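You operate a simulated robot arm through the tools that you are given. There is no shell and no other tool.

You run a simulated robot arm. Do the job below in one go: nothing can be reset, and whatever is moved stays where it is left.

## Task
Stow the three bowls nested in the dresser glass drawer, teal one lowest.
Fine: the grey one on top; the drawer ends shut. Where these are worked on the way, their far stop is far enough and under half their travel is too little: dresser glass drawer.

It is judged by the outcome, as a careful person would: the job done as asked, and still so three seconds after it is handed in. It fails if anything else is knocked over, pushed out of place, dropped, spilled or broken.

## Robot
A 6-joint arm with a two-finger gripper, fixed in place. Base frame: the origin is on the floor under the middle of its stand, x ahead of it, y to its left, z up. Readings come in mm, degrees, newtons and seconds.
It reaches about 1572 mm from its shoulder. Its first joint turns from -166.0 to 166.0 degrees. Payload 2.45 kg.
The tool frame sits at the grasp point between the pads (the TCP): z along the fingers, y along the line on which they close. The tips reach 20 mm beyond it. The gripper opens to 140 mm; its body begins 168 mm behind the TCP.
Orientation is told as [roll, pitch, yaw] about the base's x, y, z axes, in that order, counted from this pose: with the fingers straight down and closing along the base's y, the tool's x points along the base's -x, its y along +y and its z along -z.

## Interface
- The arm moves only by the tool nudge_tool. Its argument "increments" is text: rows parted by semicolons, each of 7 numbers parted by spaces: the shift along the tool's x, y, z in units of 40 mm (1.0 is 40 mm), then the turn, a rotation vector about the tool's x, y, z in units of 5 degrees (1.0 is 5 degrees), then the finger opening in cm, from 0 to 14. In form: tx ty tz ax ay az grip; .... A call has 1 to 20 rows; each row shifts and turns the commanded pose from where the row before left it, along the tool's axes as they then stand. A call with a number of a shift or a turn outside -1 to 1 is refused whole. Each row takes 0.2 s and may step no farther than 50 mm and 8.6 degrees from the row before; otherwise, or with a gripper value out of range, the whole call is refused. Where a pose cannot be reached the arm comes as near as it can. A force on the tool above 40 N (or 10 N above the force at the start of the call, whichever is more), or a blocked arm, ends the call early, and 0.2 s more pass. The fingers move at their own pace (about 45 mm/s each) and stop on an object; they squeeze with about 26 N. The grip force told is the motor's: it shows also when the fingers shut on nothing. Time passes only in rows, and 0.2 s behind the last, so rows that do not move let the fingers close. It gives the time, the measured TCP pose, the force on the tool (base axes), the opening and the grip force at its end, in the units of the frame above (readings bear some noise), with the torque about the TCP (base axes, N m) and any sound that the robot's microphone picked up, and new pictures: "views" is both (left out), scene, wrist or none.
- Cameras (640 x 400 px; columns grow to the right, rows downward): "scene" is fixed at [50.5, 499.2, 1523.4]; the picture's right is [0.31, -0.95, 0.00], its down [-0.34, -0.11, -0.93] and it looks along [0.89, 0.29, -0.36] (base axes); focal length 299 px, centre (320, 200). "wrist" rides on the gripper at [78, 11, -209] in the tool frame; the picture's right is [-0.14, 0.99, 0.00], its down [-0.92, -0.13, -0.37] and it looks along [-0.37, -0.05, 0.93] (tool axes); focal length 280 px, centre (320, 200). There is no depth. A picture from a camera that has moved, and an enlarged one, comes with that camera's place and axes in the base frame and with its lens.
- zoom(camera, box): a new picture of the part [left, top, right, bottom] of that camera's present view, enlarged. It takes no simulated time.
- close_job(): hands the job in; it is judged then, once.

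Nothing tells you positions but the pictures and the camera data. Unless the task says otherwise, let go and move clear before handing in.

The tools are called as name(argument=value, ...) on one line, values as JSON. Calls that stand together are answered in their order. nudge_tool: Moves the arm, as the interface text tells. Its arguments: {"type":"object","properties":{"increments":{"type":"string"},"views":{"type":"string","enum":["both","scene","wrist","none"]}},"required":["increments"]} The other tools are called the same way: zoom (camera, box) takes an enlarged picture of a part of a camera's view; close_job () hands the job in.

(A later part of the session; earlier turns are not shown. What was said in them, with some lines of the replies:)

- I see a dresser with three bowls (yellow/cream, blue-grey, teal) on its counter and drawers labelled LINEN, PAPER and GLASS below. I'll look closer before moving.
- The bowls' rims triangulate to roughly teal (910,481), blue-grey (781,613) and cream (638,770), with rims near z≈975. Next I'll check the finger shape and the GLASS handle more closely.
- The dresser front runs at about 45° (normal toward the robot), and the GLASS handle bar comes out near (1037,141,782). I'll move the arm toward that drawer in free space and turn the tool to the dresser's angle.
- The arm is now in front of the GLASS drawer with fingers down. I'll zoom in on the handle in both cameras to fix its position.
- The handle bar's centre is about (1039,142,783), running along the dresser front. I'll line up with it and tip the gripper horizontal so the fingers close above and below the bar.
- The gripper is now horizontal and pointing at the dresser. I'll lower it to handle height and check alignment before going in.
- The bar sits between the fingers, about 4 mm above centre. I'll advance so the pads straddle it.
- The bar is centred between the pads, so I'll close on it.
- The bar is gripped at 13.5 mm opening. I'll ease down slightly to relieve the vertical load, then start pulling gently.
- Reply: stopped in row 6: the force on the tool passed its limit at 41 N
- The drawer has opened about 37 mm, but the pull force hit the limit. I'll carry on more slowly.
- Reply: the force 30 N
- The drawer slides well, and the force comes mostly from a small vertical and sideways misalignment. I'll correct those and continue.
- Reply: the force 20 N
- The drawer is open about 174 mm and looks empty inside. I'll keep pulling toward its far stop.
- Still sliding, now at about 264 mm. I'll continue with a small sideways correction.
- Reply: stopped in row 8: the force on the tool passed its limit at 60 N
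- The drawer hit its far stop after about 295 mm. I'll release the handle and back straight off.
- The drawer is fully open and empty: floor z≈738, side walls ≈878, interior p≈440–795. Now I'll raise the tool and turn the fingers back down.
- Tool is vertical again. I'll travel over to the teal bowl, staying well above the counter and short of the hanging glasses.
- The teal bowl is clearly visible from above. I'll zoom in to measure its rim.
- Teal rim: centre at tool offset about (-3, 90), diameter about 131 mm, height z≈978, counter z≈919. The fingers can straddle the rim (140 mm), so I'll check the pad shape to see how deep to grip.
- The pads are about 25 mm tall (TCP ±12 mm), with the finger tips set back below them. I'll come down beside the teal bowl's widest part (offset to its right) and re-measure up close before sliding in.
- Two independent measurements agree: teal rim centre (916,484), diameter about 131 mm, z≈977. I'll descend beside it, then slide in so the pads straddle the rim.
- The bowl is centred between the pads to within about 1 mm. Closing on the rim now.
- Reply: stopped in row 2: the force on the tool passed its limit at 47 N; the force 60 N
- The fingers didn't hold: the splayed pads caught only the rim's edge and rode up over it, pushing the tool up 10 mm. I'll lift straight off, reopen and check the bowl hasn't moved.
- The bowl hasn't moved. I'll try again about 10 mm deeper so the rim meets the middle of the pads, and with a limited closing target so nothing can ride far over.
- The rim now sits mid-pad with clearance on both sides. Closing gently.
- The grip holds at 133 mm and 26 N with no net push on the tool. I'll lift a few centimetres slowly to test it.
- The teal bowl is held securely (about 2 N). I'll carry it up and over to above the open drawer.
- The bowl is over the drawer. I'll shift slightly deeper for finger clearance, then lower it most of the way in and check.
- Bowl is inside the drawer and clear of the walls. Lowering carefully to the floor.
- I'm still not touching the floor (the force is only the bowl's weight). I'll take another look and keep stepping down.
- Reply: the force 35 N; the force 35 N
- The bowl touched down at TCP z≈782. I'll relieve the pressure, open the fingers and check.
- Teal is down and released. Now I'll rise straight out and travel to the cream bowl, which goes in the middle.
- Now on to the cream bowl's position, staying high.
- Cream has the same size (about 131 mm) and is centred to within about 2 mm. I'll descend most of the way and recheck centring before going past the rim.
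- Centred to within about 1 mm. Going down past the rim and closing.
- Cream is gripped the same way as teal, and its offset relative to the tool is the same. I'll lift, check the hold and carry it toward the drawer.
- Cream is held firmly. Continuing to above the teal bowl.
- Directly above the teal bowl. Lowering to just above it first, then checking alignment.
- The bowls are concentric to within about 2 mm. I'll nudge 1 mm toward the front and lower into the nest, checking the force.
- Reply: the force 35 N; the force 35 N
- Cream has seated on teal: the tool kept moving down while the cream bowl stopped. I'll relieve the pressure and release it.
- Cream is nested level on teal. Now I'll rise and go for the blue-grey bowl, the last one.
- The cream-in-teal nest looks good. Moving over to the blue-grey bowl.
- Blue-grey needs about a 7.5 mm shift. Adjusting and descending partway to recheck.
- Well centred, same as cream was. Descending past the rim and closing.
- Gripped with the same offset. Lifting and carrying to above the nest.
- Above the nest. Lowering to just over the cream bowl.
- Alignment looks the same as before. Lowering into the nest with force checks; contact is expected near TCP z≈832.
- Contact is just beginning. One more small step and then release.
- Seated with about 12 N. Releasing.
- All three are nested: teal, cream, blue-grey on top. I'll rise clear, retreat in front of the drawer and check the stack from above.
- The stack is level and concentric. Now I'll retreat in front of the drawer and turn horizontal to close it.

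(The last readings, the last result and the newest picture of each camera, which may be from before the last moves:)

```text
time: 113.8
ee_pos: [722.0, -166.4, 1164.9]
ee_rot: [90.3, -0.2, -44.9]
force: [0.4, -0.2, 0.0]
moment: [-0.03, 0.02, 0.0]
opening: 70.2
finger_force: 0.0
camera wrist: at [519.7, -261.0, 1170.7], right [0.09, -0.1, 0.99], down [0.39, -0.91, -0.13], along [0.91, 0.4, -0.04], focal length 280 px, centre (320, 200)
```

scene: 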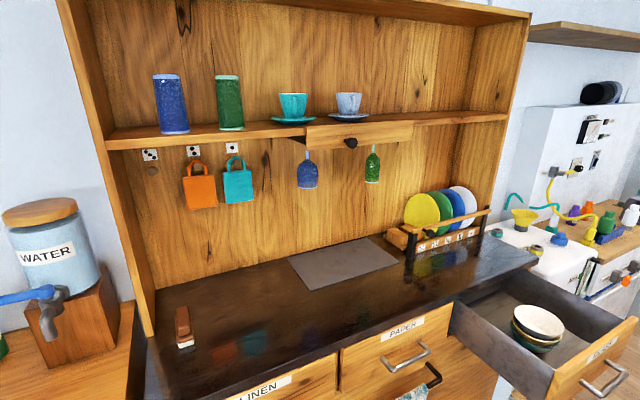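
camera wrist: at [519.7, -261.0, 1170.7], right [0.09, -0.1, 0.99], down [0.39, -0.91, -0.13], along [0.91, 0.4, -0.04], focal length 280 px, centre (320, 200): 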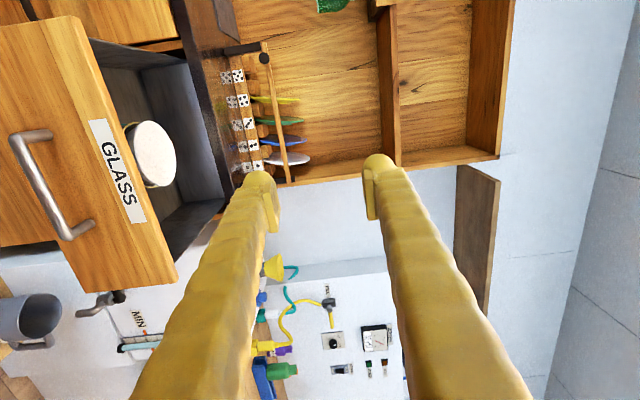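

Horizontal and in line with the drawer. Lowering to handle height.

nudge_tool(increments="0 -0.945 0 0 0 0 7; 0 -0.945 0 0 0 0 7; 0 -0.945 0 0 0 0 7; 0 -0.945 0 0 0 0 7; 0 -0.945 0 0 0 0 7; 0 -0.945 0 0 0 0 7; 0 -0.945 0 0 0 0 7; 0 -0.945 0 0 0 0 7; 0 -0.945 0 0 0 0 7; 0 -0.945 0 0 0 0 7; 0 0 0 0 0 0 7")

zoom(camera="wrist", box=[160, 60, 480, 260])

```text
time: 116.2
ee_pos: [726.0, -165.2, 784.9]
ee_rot: [90.3, -0.1, -44.8]
force: [0.7, -0.6, 0.7]
moment: [0.01, 0.03, -0.01]
opening: 70.1
finger_force: 0.1
camera wrist: at [522.7, -259.5, 792.2], right [0.09, -0.1, 0.99], down [0.39, -0.91, -0.13], along [0.91, 0.4, -0.04], focal length 280 px, centre (320, 200)
```

scene: 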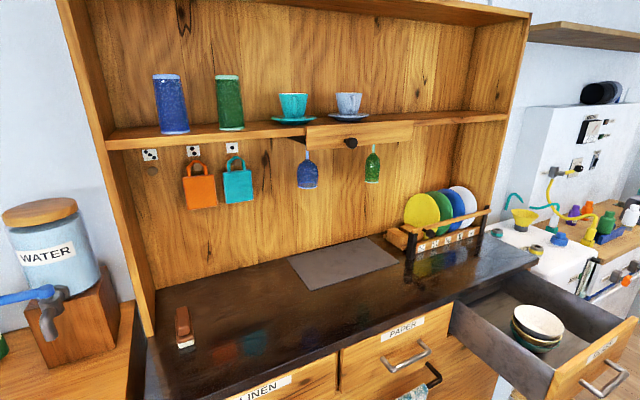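
wrist: 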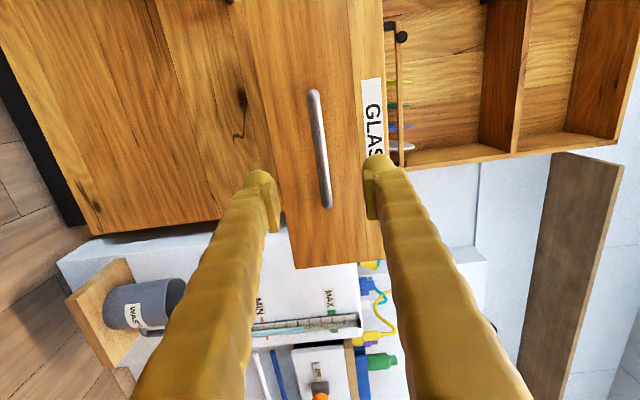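

```text
2.00 times, centred on (320, 160) of wrist
camera zoom: at [522.7, -259.5, 792.2], right [0.09, -0.1, 0.99], down [0.39, -0.91, -0.13], along [0.91, 0.4, -0.04], focal length 561 px, centre (320, 280)
```

zoom: 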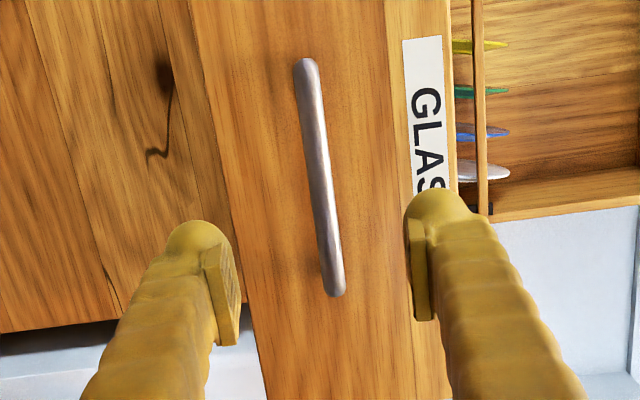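

Bar is centred. Advancing to straddle it and gripping again.

nudge_tool(increments="0 0.04 0.5 0 0 0 6; 0 0 0.8 0 0 0 6; 0 0 0.8 0 0 0 6; 0 0 0.8 0 0 0 6; 0 0 0.55 0 0 0 6; 0 0 0 0 0 0 6", views="wrist")

zoom(camera="wrist", box=[200, 80, 440, 260])

```text
time: 117.6
ee_pos: [821.5, -68.7, 786.9]
ee_rot: [90.3, -0.2, -44.8]
force: [0.0, -0.5, 0.1]
moment: [-0.02, 0.0, 0.02]
opening: 60.1
finger_force: 0.1
camera wrist: at [619.7, -163.0, 795.4], right [0.09, -0.1, 0.99], down [0.39, -0.91, -0.13], along [0.91, 0.4, -0.04], focal length 280 px, centre (320, 200)
```

wrist: 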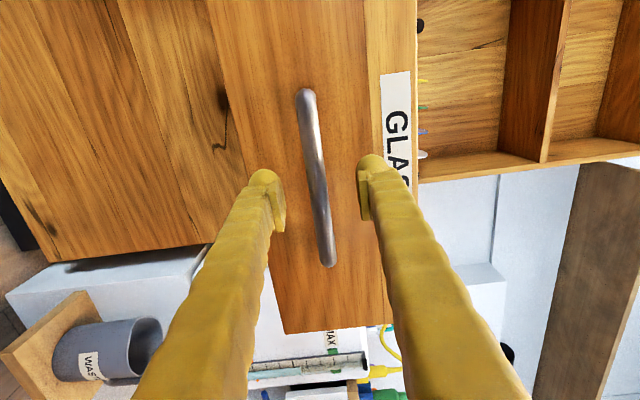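

```text
2.22 times, centred on (320, 170) of wrist
camera zoom: at [619.7, -163.0, 795.4], right [0.09, -0.1, 0.99], down [0.39, -0.91, -0.13], along [0.91, 0.4, -0.04], focal length 623 px, centre (320, 267)
```

zoom: 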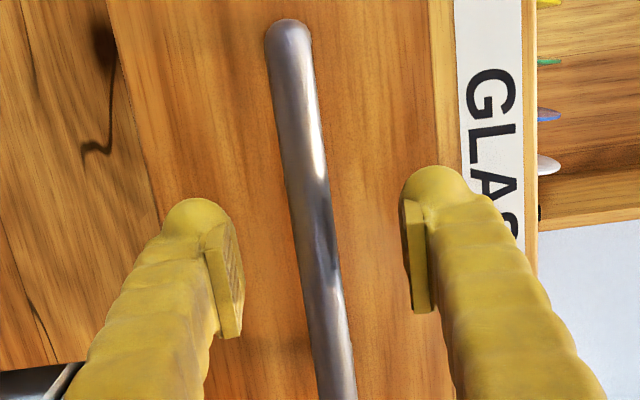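

nudge_tool(increments="0 0 0.1 0 0 0 6; 0 0 0 0 0 0 3; 0 0 0 0 0 0 0; 0 0 0 0 0 0 0; 0 0 0 0 0 0 0; 0 0 0 0 0 0 0", views="wrist")

```text
time: 119.0
ee_pos: [824.5, -65.8, 786.6]
ee_rot: [90.3, -0.1, -44.8]
force: [3.3, -0.9, -23.2]
moment: [0.54, 0.72, -0.02]
opening: 14.0
finger_force: 40.2
camera wrist: at [622.4, -160.2, 794.7], right [0.09, -0.1, 0.99], down [0.39, -0.91, -0.13], along [0.91, 0.4, -0.05], focal length 280 px, centre (320, 200)
```

wrist: 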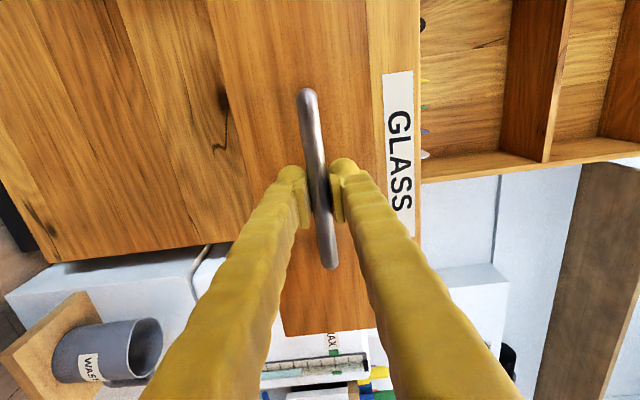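

Gripped. I'll relieve the vertical load and start pushing the drawer shut slowly so the bowls stay put.

nudge_tool(increments="0 -0.03 0 0 0 0 0; 0 0 0.05 0 0 0 0; 0 0 0.1 0 0 0 0; 0 0 0.12 0 0 0 0; 0 0 0.12 0 0 0 0; 0 0 0.12 0 0 0 0; 0 0 0.12 0 0 0 0; 0 0 0.12 0 0 0 0; 0 0 0.12 0 0 0 0; 0 0 0.12 0 0 0 0; 0 0 0.1 0 0 0 0; 0 0 0.05 0 0 0 0", views="scene")

zoom(camera="scene", box=[490, 260, 610, 360])

```text
time: 121.6
ee_pos: [857.5, -33.0, 786.5]
ee_rot: [90.3, -0.1, -44.9]
force: [9.1, -9.5, -12.2]
moment: [0.56, 0.66, -0.01]
opening: 14.1
finger_force: 40.4
```

scene: 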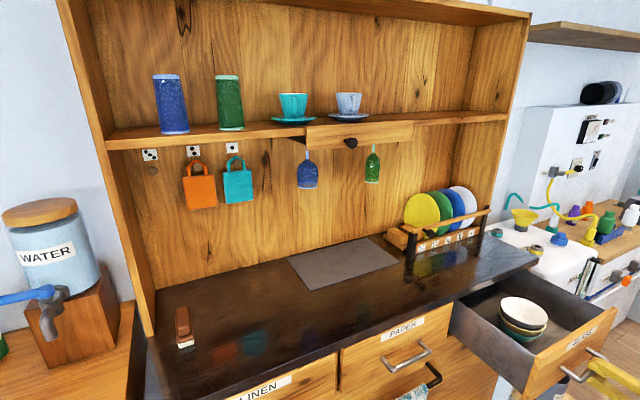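

```text
4.00 times, centred on (550, 310) of scene
camera zoom: at [50.5, 499.2, 1523.4], right [0.31, -0.95, 0.0], down [-0.34, -0.11, -0.93], along [0.89, 0.29, -0.36], focal length 1197 px, centre (-600, -240)
```

zoom: 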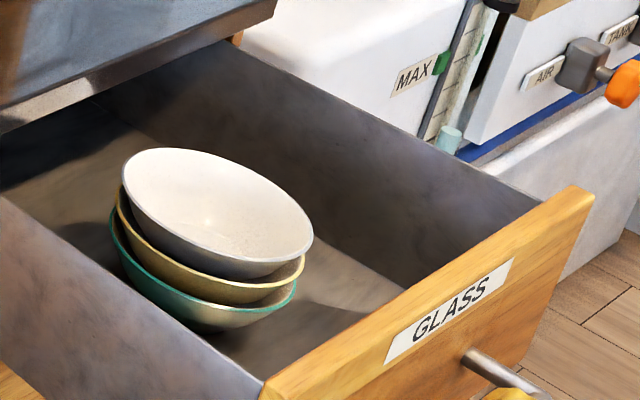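

The drawer is closing and the stack is riding along fine. Continuing with small corrections.

nudge_tool(increments="-0.01 -0.015 0.05 0 0 0 0; 0 0 0.1 0 0 0 0; 0 0 0.13 0 0 0 0; 0 0 0.13 0 0 0 0; 0 0 0.13 0 0 0 0; 0 0 0.13 0 0 0 0; 0 0 0.13 0 0 0 0; 0 0 0.13 0 0 0 0; 0 0 0.13 0 0 0 0; 0 0 0.13 0 0 0 0; 0 0 0.13 0 0 0 0; 0 0 0.13 0 0 0 0; 0 0 0.13 0 0 0 0; 0 0 0.1 0 0 0 0; 0 0 0.05 0 0 0 0", views="scene")

zoom(camera="scene", box=[470, 240, 590, 340])

```text
time: 124.8
ee_pos: [906.5, 16.1, 786.9]
ee_rot: [90.3, -0.2, -44.8]
force: [-2.4, 1.2, 6.2]
moment: [0.69, 0.62, 0.11]
opening: 14.0
finger_force: 40.0
```

scene: 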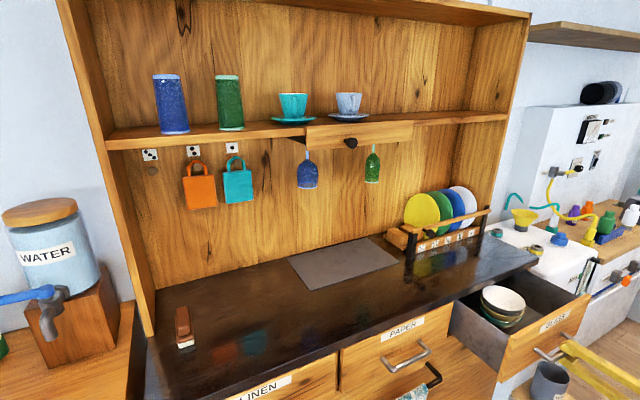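

```text
4.00 times, centred on (530, 290) of scene
camera zoom: at [50.5, 499.2, 1523.4], right [0.31, -0.95, 0.0], down [-0.34, -0.11, -0.93], along [0.89, 0.29, -0.36], focal length 1197 px, centre (-520, -160)
```

zoom: 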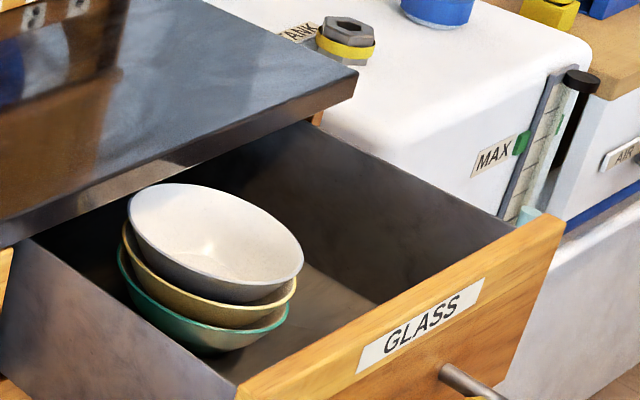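

Stack rides steadily; its top is below the side walls, so it will pass under the counter. Continuing.

nudge_tool(increments="0 0 0.05 0 0 0 0; 0 0 0.1 0 0 0 0; 0 0 0.13 0 0 0 0; 0 0 0.13 0 0 0 0; 0 0 0.13 0 0 0 0; 0 0 0.13 0 0 0 0; 0 0 0.13 0 0 0 0; 0 0 0.13 0 0 0 0; 0 0 0.13 0 0 0 0; 0 0 0.13 0 0 0 0; 0 0 0.13 0 0 0 0; 0 0 0.13 0 0 0 0; 0 0 0.13 0 0 0 0; 0 0 0.1 0 0 0 0; 0 0 0.05 0 0 0 0", views="scene")

zoom(camera="scene", box=[450, 240, 570, 340])

```text
time: 128.0
ee_pos: [954.2, 63.5, 787.0]
ee_rot: [90.3, -0.2, -44.8]
force: [1.0, -2.3, -0.9]
moment: [0.6, 0.62, 0.13]
opening: 13.9
finger_force: 40.2
```

scene: 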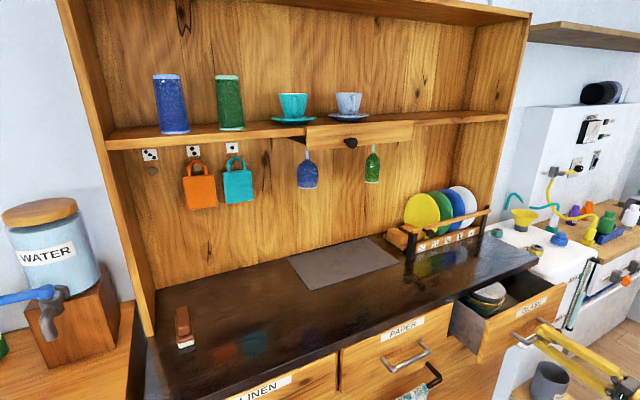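

```text
4.00 times, centred on (510, 290) of scene
camera zoom: at [50.5, 499.2, 1523.4], right [0.31, -0.95, 0.0], down [-0.34, -0.11, -0.93], along [0.89, 0.29, -0.36], focal length 1197 px, centre (-440, -160)
```

zoom: 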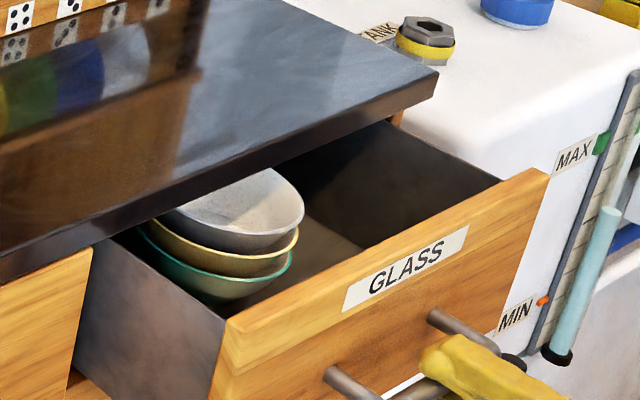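

Passing under the counter freely, about 112 mm to go.

nudge_tool(increments="0 0 0.05 0 0 0 0; 0 0 0.1 0 0 0 0; 0 0 0.13 0 0 0 0; 0 0 0.13 0 0 0 0; 0 0 0.13 0 0 0 0; 0 0 0.13 0 0 0 0; 0 0 0.13 0 0 0 0; 0 0 0.13 0 0 0 0; 0 0 0.13 0 0 0 0; 0 0 0.13 0 0 0 0; 0 0 0.13 0 0 0 0; 0 0 0.13 0 0 0 0; 0 0 0.13 0 0 0 0; 0 0 0.13 0 0 0 0; 0 0 0.13 0 0 0 0; 0 0 0.13 0 0 0 0; 0 0 0.13 0 0 0 0; 0 0 0.1 0 0 0 0; 0 0 0.05 0 0 0 0", views="scene")

zoom(camera="scene", box=[430, 240, 550, 340])

```text
time: 132.0
ee_pos: [1017.4, 129.3, 785.9]
ee_rot: [90.2, -0.2, -44.8]
force: [-15.0, 12.8, -14.5]
moment: [0.33, 0.38, 0.16]
opening: 11.7
finger_force: 38.5
```

scene: 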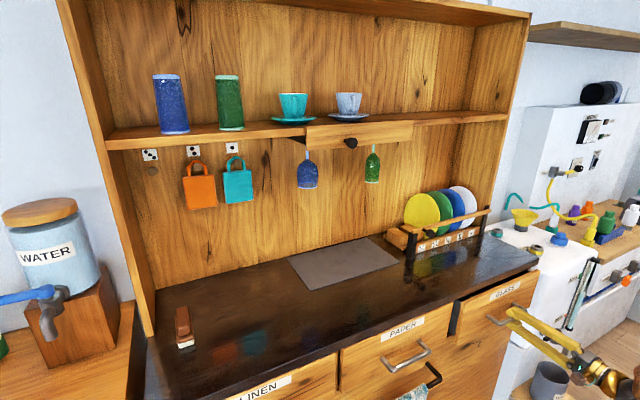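

```text
4.00 times, centred on (490, 290) of scene
camera zoom: at [50.5, 499.2, 1523.4], right [0.31, -0.95, 0.0], down [-0.34, -0.11, -0.93], along [0.89, 0.29, -0.36], focal length 1197 px, centre (-360, -160)
```

zoom: 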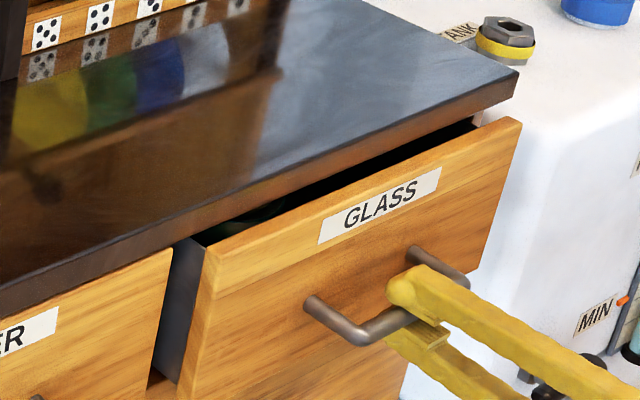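

About 22 mm left, and the grip opening changed a little. I'll look closely before finishing.

nudge_tool(increments="0 0 0 0 0 0 0", views="wrist")

zoom(camera="wrist", box=[200, 60, 440, 280])

zoom(camera="scene", box=[440, 260, 540, 330])

```text
time: 132.4
ee_pos: [1017.3, 128.9, 786.3]
ee_rot: [90.1, -0.2, -44.8]
force: [-17.5, 19.9, -15.9]
moment: [0.32, 0.46, 0.19]
opening: 11.8
finger_force: 38.3
camera wrist: at [815.6, 34.5, 794.4], right [0.09, -0.1, 0.99], down [0.4, -0.91, -0.13], along [0.91, 0.4, -0.05], focal length 280 px, centre (320, 200)
```

wrist: 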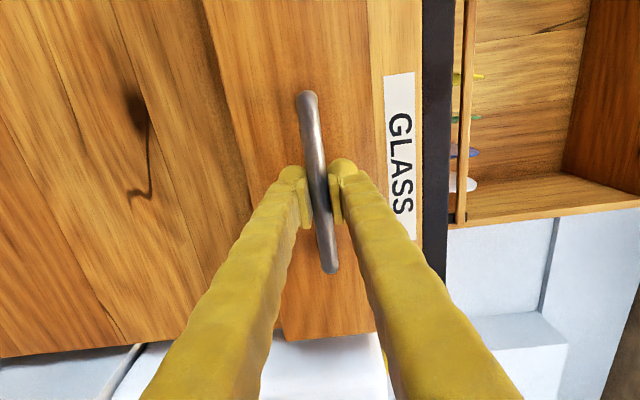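

```text
1.82 times, centred on (320, 170) of wrist
camera zoom: at [815.6, 34.5, 794.4], right [0.09, -0.1, 0.99], down [0.4, -0.91, -0.13], along [0.91, 0.4, -0.05], focal length 510 px, centre (320, 254)
```

zoom: 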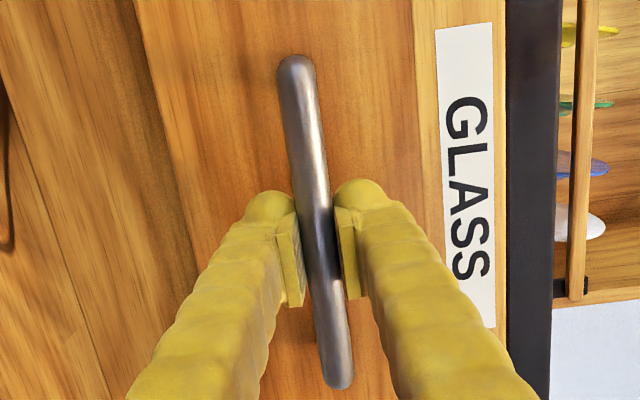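

```text
5.71 times, centred on (490, 295) of scene
camera zoom: at [50.5, 499.2, 1523.4], right [0.31, -0.95, 0.0], down [-0.34, -0.11, -0.93], along [0.89, 0.29, -0.36], focal length 1710 px, centre (-651, -343)
```

zoom: 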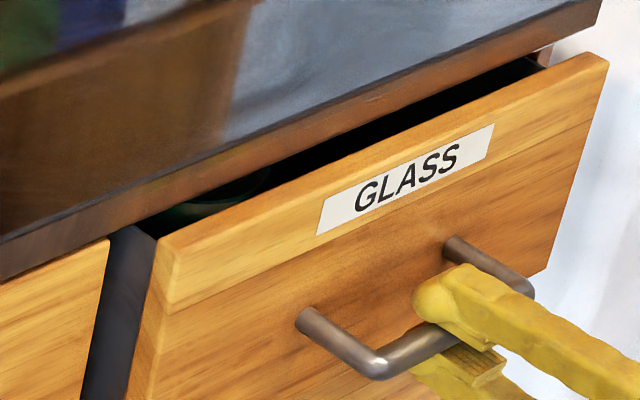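

The bar has slid slightly back in the pads and there's a sideways load. I'll relieve that and push on in small steps, watching the force.

nudge_tool(increments="0.02 -0.02 0 0 0 0 0; 0 0 0 0 0 0 0", views="none")

nudge_tool(increments="0 0 0.06 0 0 0 0; 0 0 0.06 0 0 0 0; 0 0 0.06 0 0 0 0", views="none")

zoom(camera="scene", box=[440, 260, 540, 330])

```text
time: 133.0
ee_pos: [1018.3, 128.8, 786.3]
ee_rot: [90.3, -0.2, -44.9]
force: [-13.1, 15.0, -11.4]
moment: [0.36, 0.4, 0.22]
opening: 11.3
finger_force: 38.4
```

```text
time: 133.8
ee_pos: [1022.3, 133.2, 787.4]
ee_rot: [90.3, -0.2, -44.8]
force: [-11.7, 10.5, -8.9]
moment: [0.35, 0.39, 0.15]
opening: 11.7
finger_force: 38.1
```

```text
5.71 times, centred on (490, 295) of scene
camera zoom: at [50.5, 499.2, 1523.4], right [0.31, -0.95, 0.0], down [-0.34, -0.11, -0.93], along [0.89, 0.29, -0.36], focal length 1710 px, centre (-651, -343)
```

zoom: 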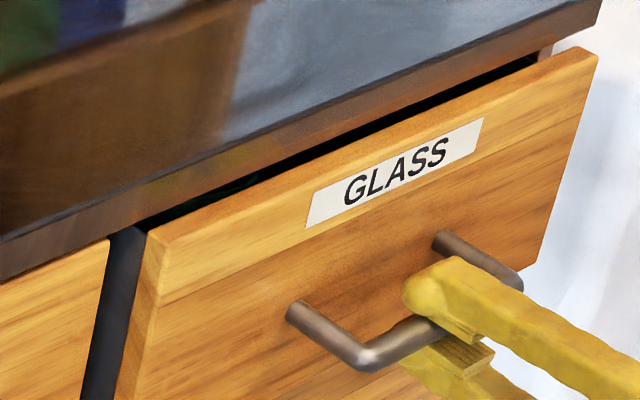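

It's moving freely again. Continuing in small steps to the closed stop.

nudge_tool(increments="0.01 -0.01 0.06 0 0 0 0; 0 0 0.08 0 0 0 0; 0 0 0.08 0 0 0 0; 0 0 0.08 0 0 0 0", views="none")

nudge_tool(increments="0 0 0.06 0 0 0 0; 0 0 0.06 0 0 0 0; 0 0 0.06 0 0 0 0", views="scene")

zoom(camera="scene", box=[440, 260, 540, 330])

```text
time: 134.8
ee_pos: [1031.6, 141.6, 787.6]
ee_rot: [90.3, -0.3, -44.9]
force: [-3.4, 1.3, -0.9]
moment: [0.36, 0.34, 0.2]
opening: 11.5
finger_force: 38.4
```

```text
time: 135.6
ee_pos: [1036.1, 146.9, 786.1]
ee_rot: [90.3, -0.2, -44.9]
force: [-18.5, -12.1, 6.2]
moment: [0.31, 0.24, 0.06]
opening: 11.7
finger_force: 38.8
```

scene: 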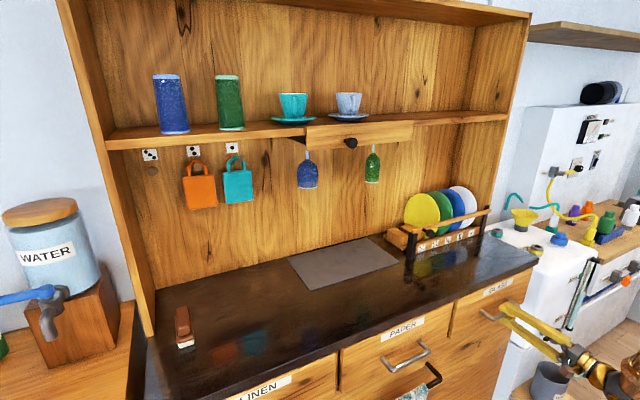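

```text
5.71 times, centred on (490, 295) of scene
camera zoom: at [50.5, 499.2, 1523.4], right [0.31, -0.95, 0.0], down [-0.34, -0.11, -0.93], along [0.89, 0.29, -0.36], focal length 1710 px, centre (-651, -343)
```

zoom: 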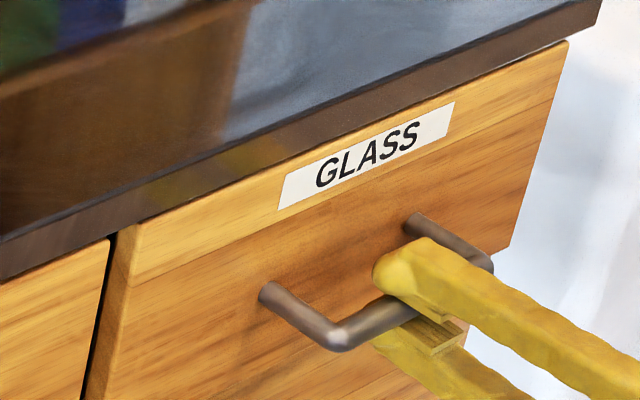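

The label is back at its original closed position and there's a ~21 N push-back, so it's at the stop. One more tiny push to confirm it's fully shut.

nudge_tool(increments="0 0 0.03 0 0 0 0; 0 0 0.03 0 0 0 0; 0 0 0 0 0 0 0", views="none")

zoom(camera="scene", box=[460, 270, 540, 340])

```text
time: 136.4
ee_pos: [1037.7, 147.8, 786.4]
ee_rot: [90.3, -0.2, -44.9]
force: [-13.0, -25.6, 9.4]
moment: [0.28, 0.3, -0.02]
opening: 11.5
finger_force: 38.2
```

```text
5.71 times, centred on (500, 305) of scene
camera zoom: at [50.5, 499.2, 1523.4], right [0.31, -0.95, 0.0], down [-0.34, -0.11, -0.93], along [0.89, 0.29, -0.36], focal length 1710 px, centre (-709, -400)
```

zoom: 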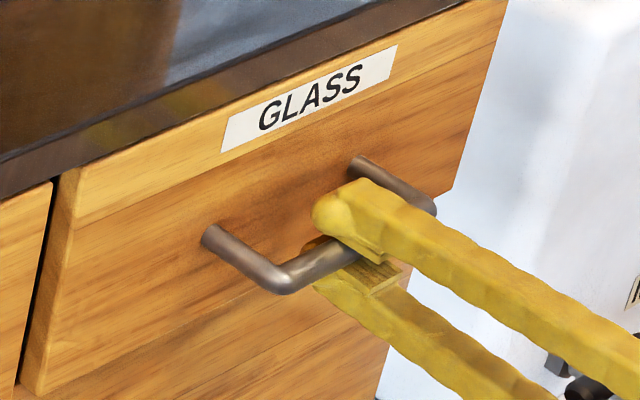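

The view matches the original closed drawer exactly. Releasing the handle and backing away.

nudge_tool(increments="0 0 0 0 0 0 6; 0 0 0 0 0 0 6; 0 0 0 0 0 0 6; 0 0 0 0 0 0 6; 0 0 -0.3 0 0 0 6; 0 0 -0.8 0 0 0 6; 0 0 -1 0 0 0 6; 0 0 -1 0 0 0 6; 0 0 -1 0 0 0 6; 0 0 -1 0 0 0 6; 0 0 0 0 0 0 6")

zoom(camera="scene", box=[460, 270, 540, 340])

zoom(camera="wrist", box=[160, 60, 480, 260])

```text
time: 138.8
ee_pos: [893.7, 3.6, 785.1]
ee_rot: [90.3, -0.2, -44.8]
force: [0.6, 0.0, -0.5]
moment: [-0.01, 0.03, 0.0]
opening: 60.1
finger_force: 0.0
camera wrist: at [691.6, -90.6, 792.4], right [0.09, -0.1, 0.99], down [0.39, -0.91, -0.13], along [0.91, 0.4, -0.04], focal length 280 px, centre (320, 200)
```

scene: 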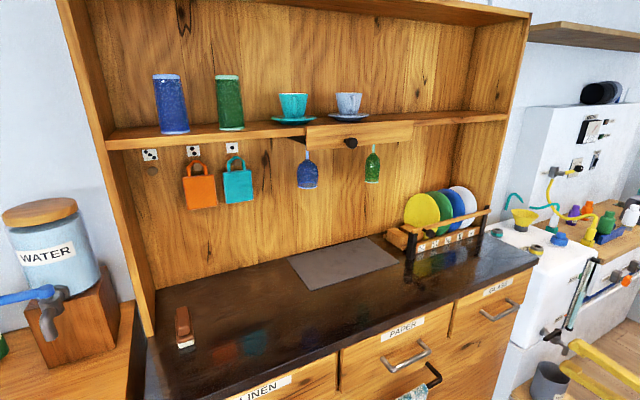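
wrist: 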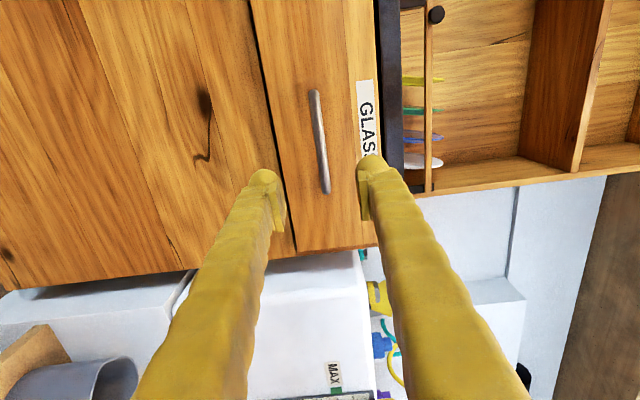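

```text
5.71 times, centred on (500, 305) of scene
camera zoom: at [50.5, 499.2, 1523.4], right [0.31, -0.95, 0.0], down [-0.34, -0.11, -0.93], along [0.89, 0.29, -0.36], focal length 1710 px, centre (-709, -400)
```

zoom: 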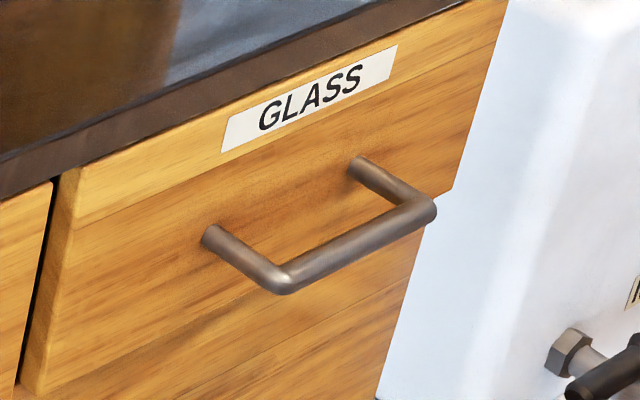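

```text
2.00 times, centred on (320, 160) of wrist
camera zoom: at [691.6, -90.6, 792.4], right [0.09, -0.1, 0.99], down [0.39, -0.91, -0.13], along [0.91, 0.4, -0.04], focal length 561 px, centre (320, 280)
```

zoom: 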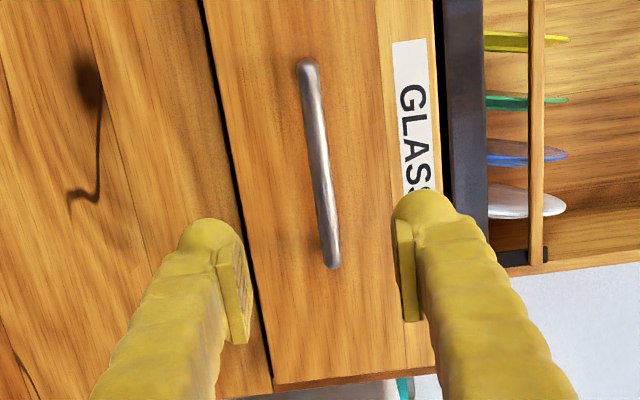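

The drawer is shut exactly as at the start, with the fingers clear of it. I'll back off a bit more, wait briefly and take a last look around.

nudge_tool(increments="0 0 -1 0 0 0 6; 0 0 -1 0 0 0 6; 0 0 -1 0 0 0 6; 0 0 0 0 0 0 6; 0 0 0 0 0 0 6; 0 0 0 0 0 0 6; 0 0 0 0 0 0 6; 0 0 0 0 0 0 6")

zoom(camera="scene", box=[280, 180, 600, 400])

```text
time: 140.6
ee_pos: [809.3, -81.1, 783.6]
ee_rot: [90.3, -0.2, -44.8]
force: [0.4, 0.1, 0.1]
moment: [0.03, 0.0, -0.02]
opening: 60.2
finger_force: 0.2
camera wrist: at [607.1, -175.5, 791.2], right [0.09, -0.1, 0.99], down [0.39, -0.91, -0.13], along [0.91, 0.4, -0.04], focal length 280 px, centre (320, 200)
```

scene: 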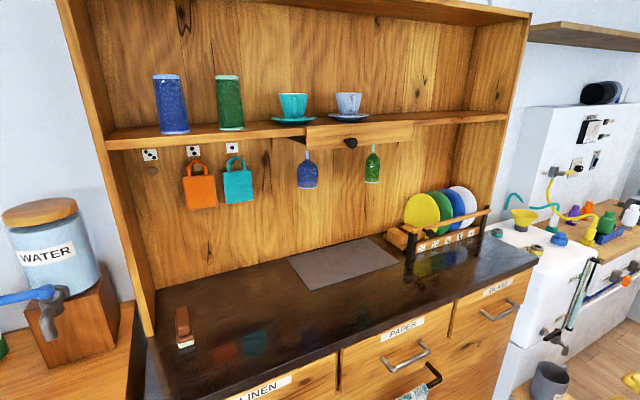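
wrist: 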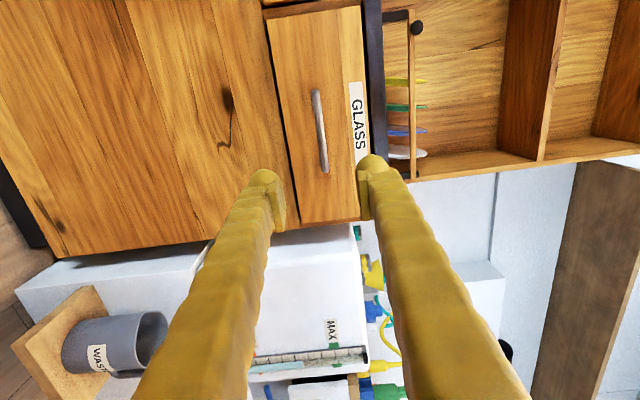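

```text
1.82 times, centred on (440, 290) of scene
camera zoom: at [50.5, 499.2, 1523.4], right [0.31, -0.95, 0.0], down [-0.34, -0.11, -0.93], along [0.89, 0.29, -0.36], focal length 544 px, centre (102, 36)
```

zoom: 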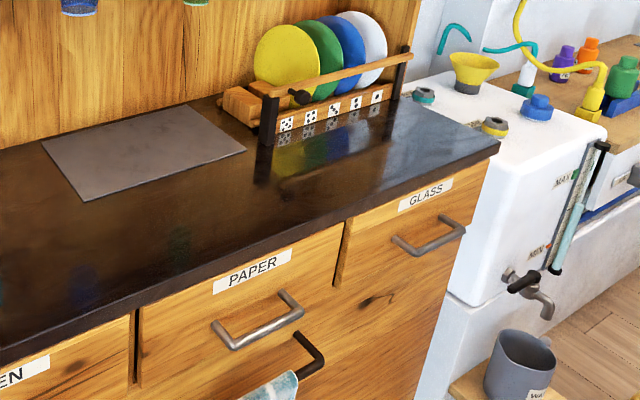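

The three bowls are nested in the shut GLASS drawer: teal lowest, cream in the middle, blue-grey on top. Nothing else looks disturbed and the arm is clear, so I'm handing the job in.

close_job()

```text
The job is handed in.
```

The three bowls are nested in the dresser's GLASS drawer, teal lowest, cream in the middle and the grey (blue-grey) one on top. The drawer is fully shut, and I handed the job in with the arm clear.

- **Drawer:** I pulled it to its far stop, about 295 mm, before loading. When closed, its front lined up with the starting picture.
- **Teal bowl:** My first grip slipped over its rim and pressed it down onto the counter. It didn't move, and the second, deeper grip held.
- **Closing:** In the last stretch the handle slid slightly in the fingers and there was some sideways load. I eased that and finished in small steps. I could see part of the teal bowl in its place about 20 mm before the drawer shut, but I didn't reopen it to check the stack.
- **Everything else:** Nothing else in the camera views looked moved or knocked over.
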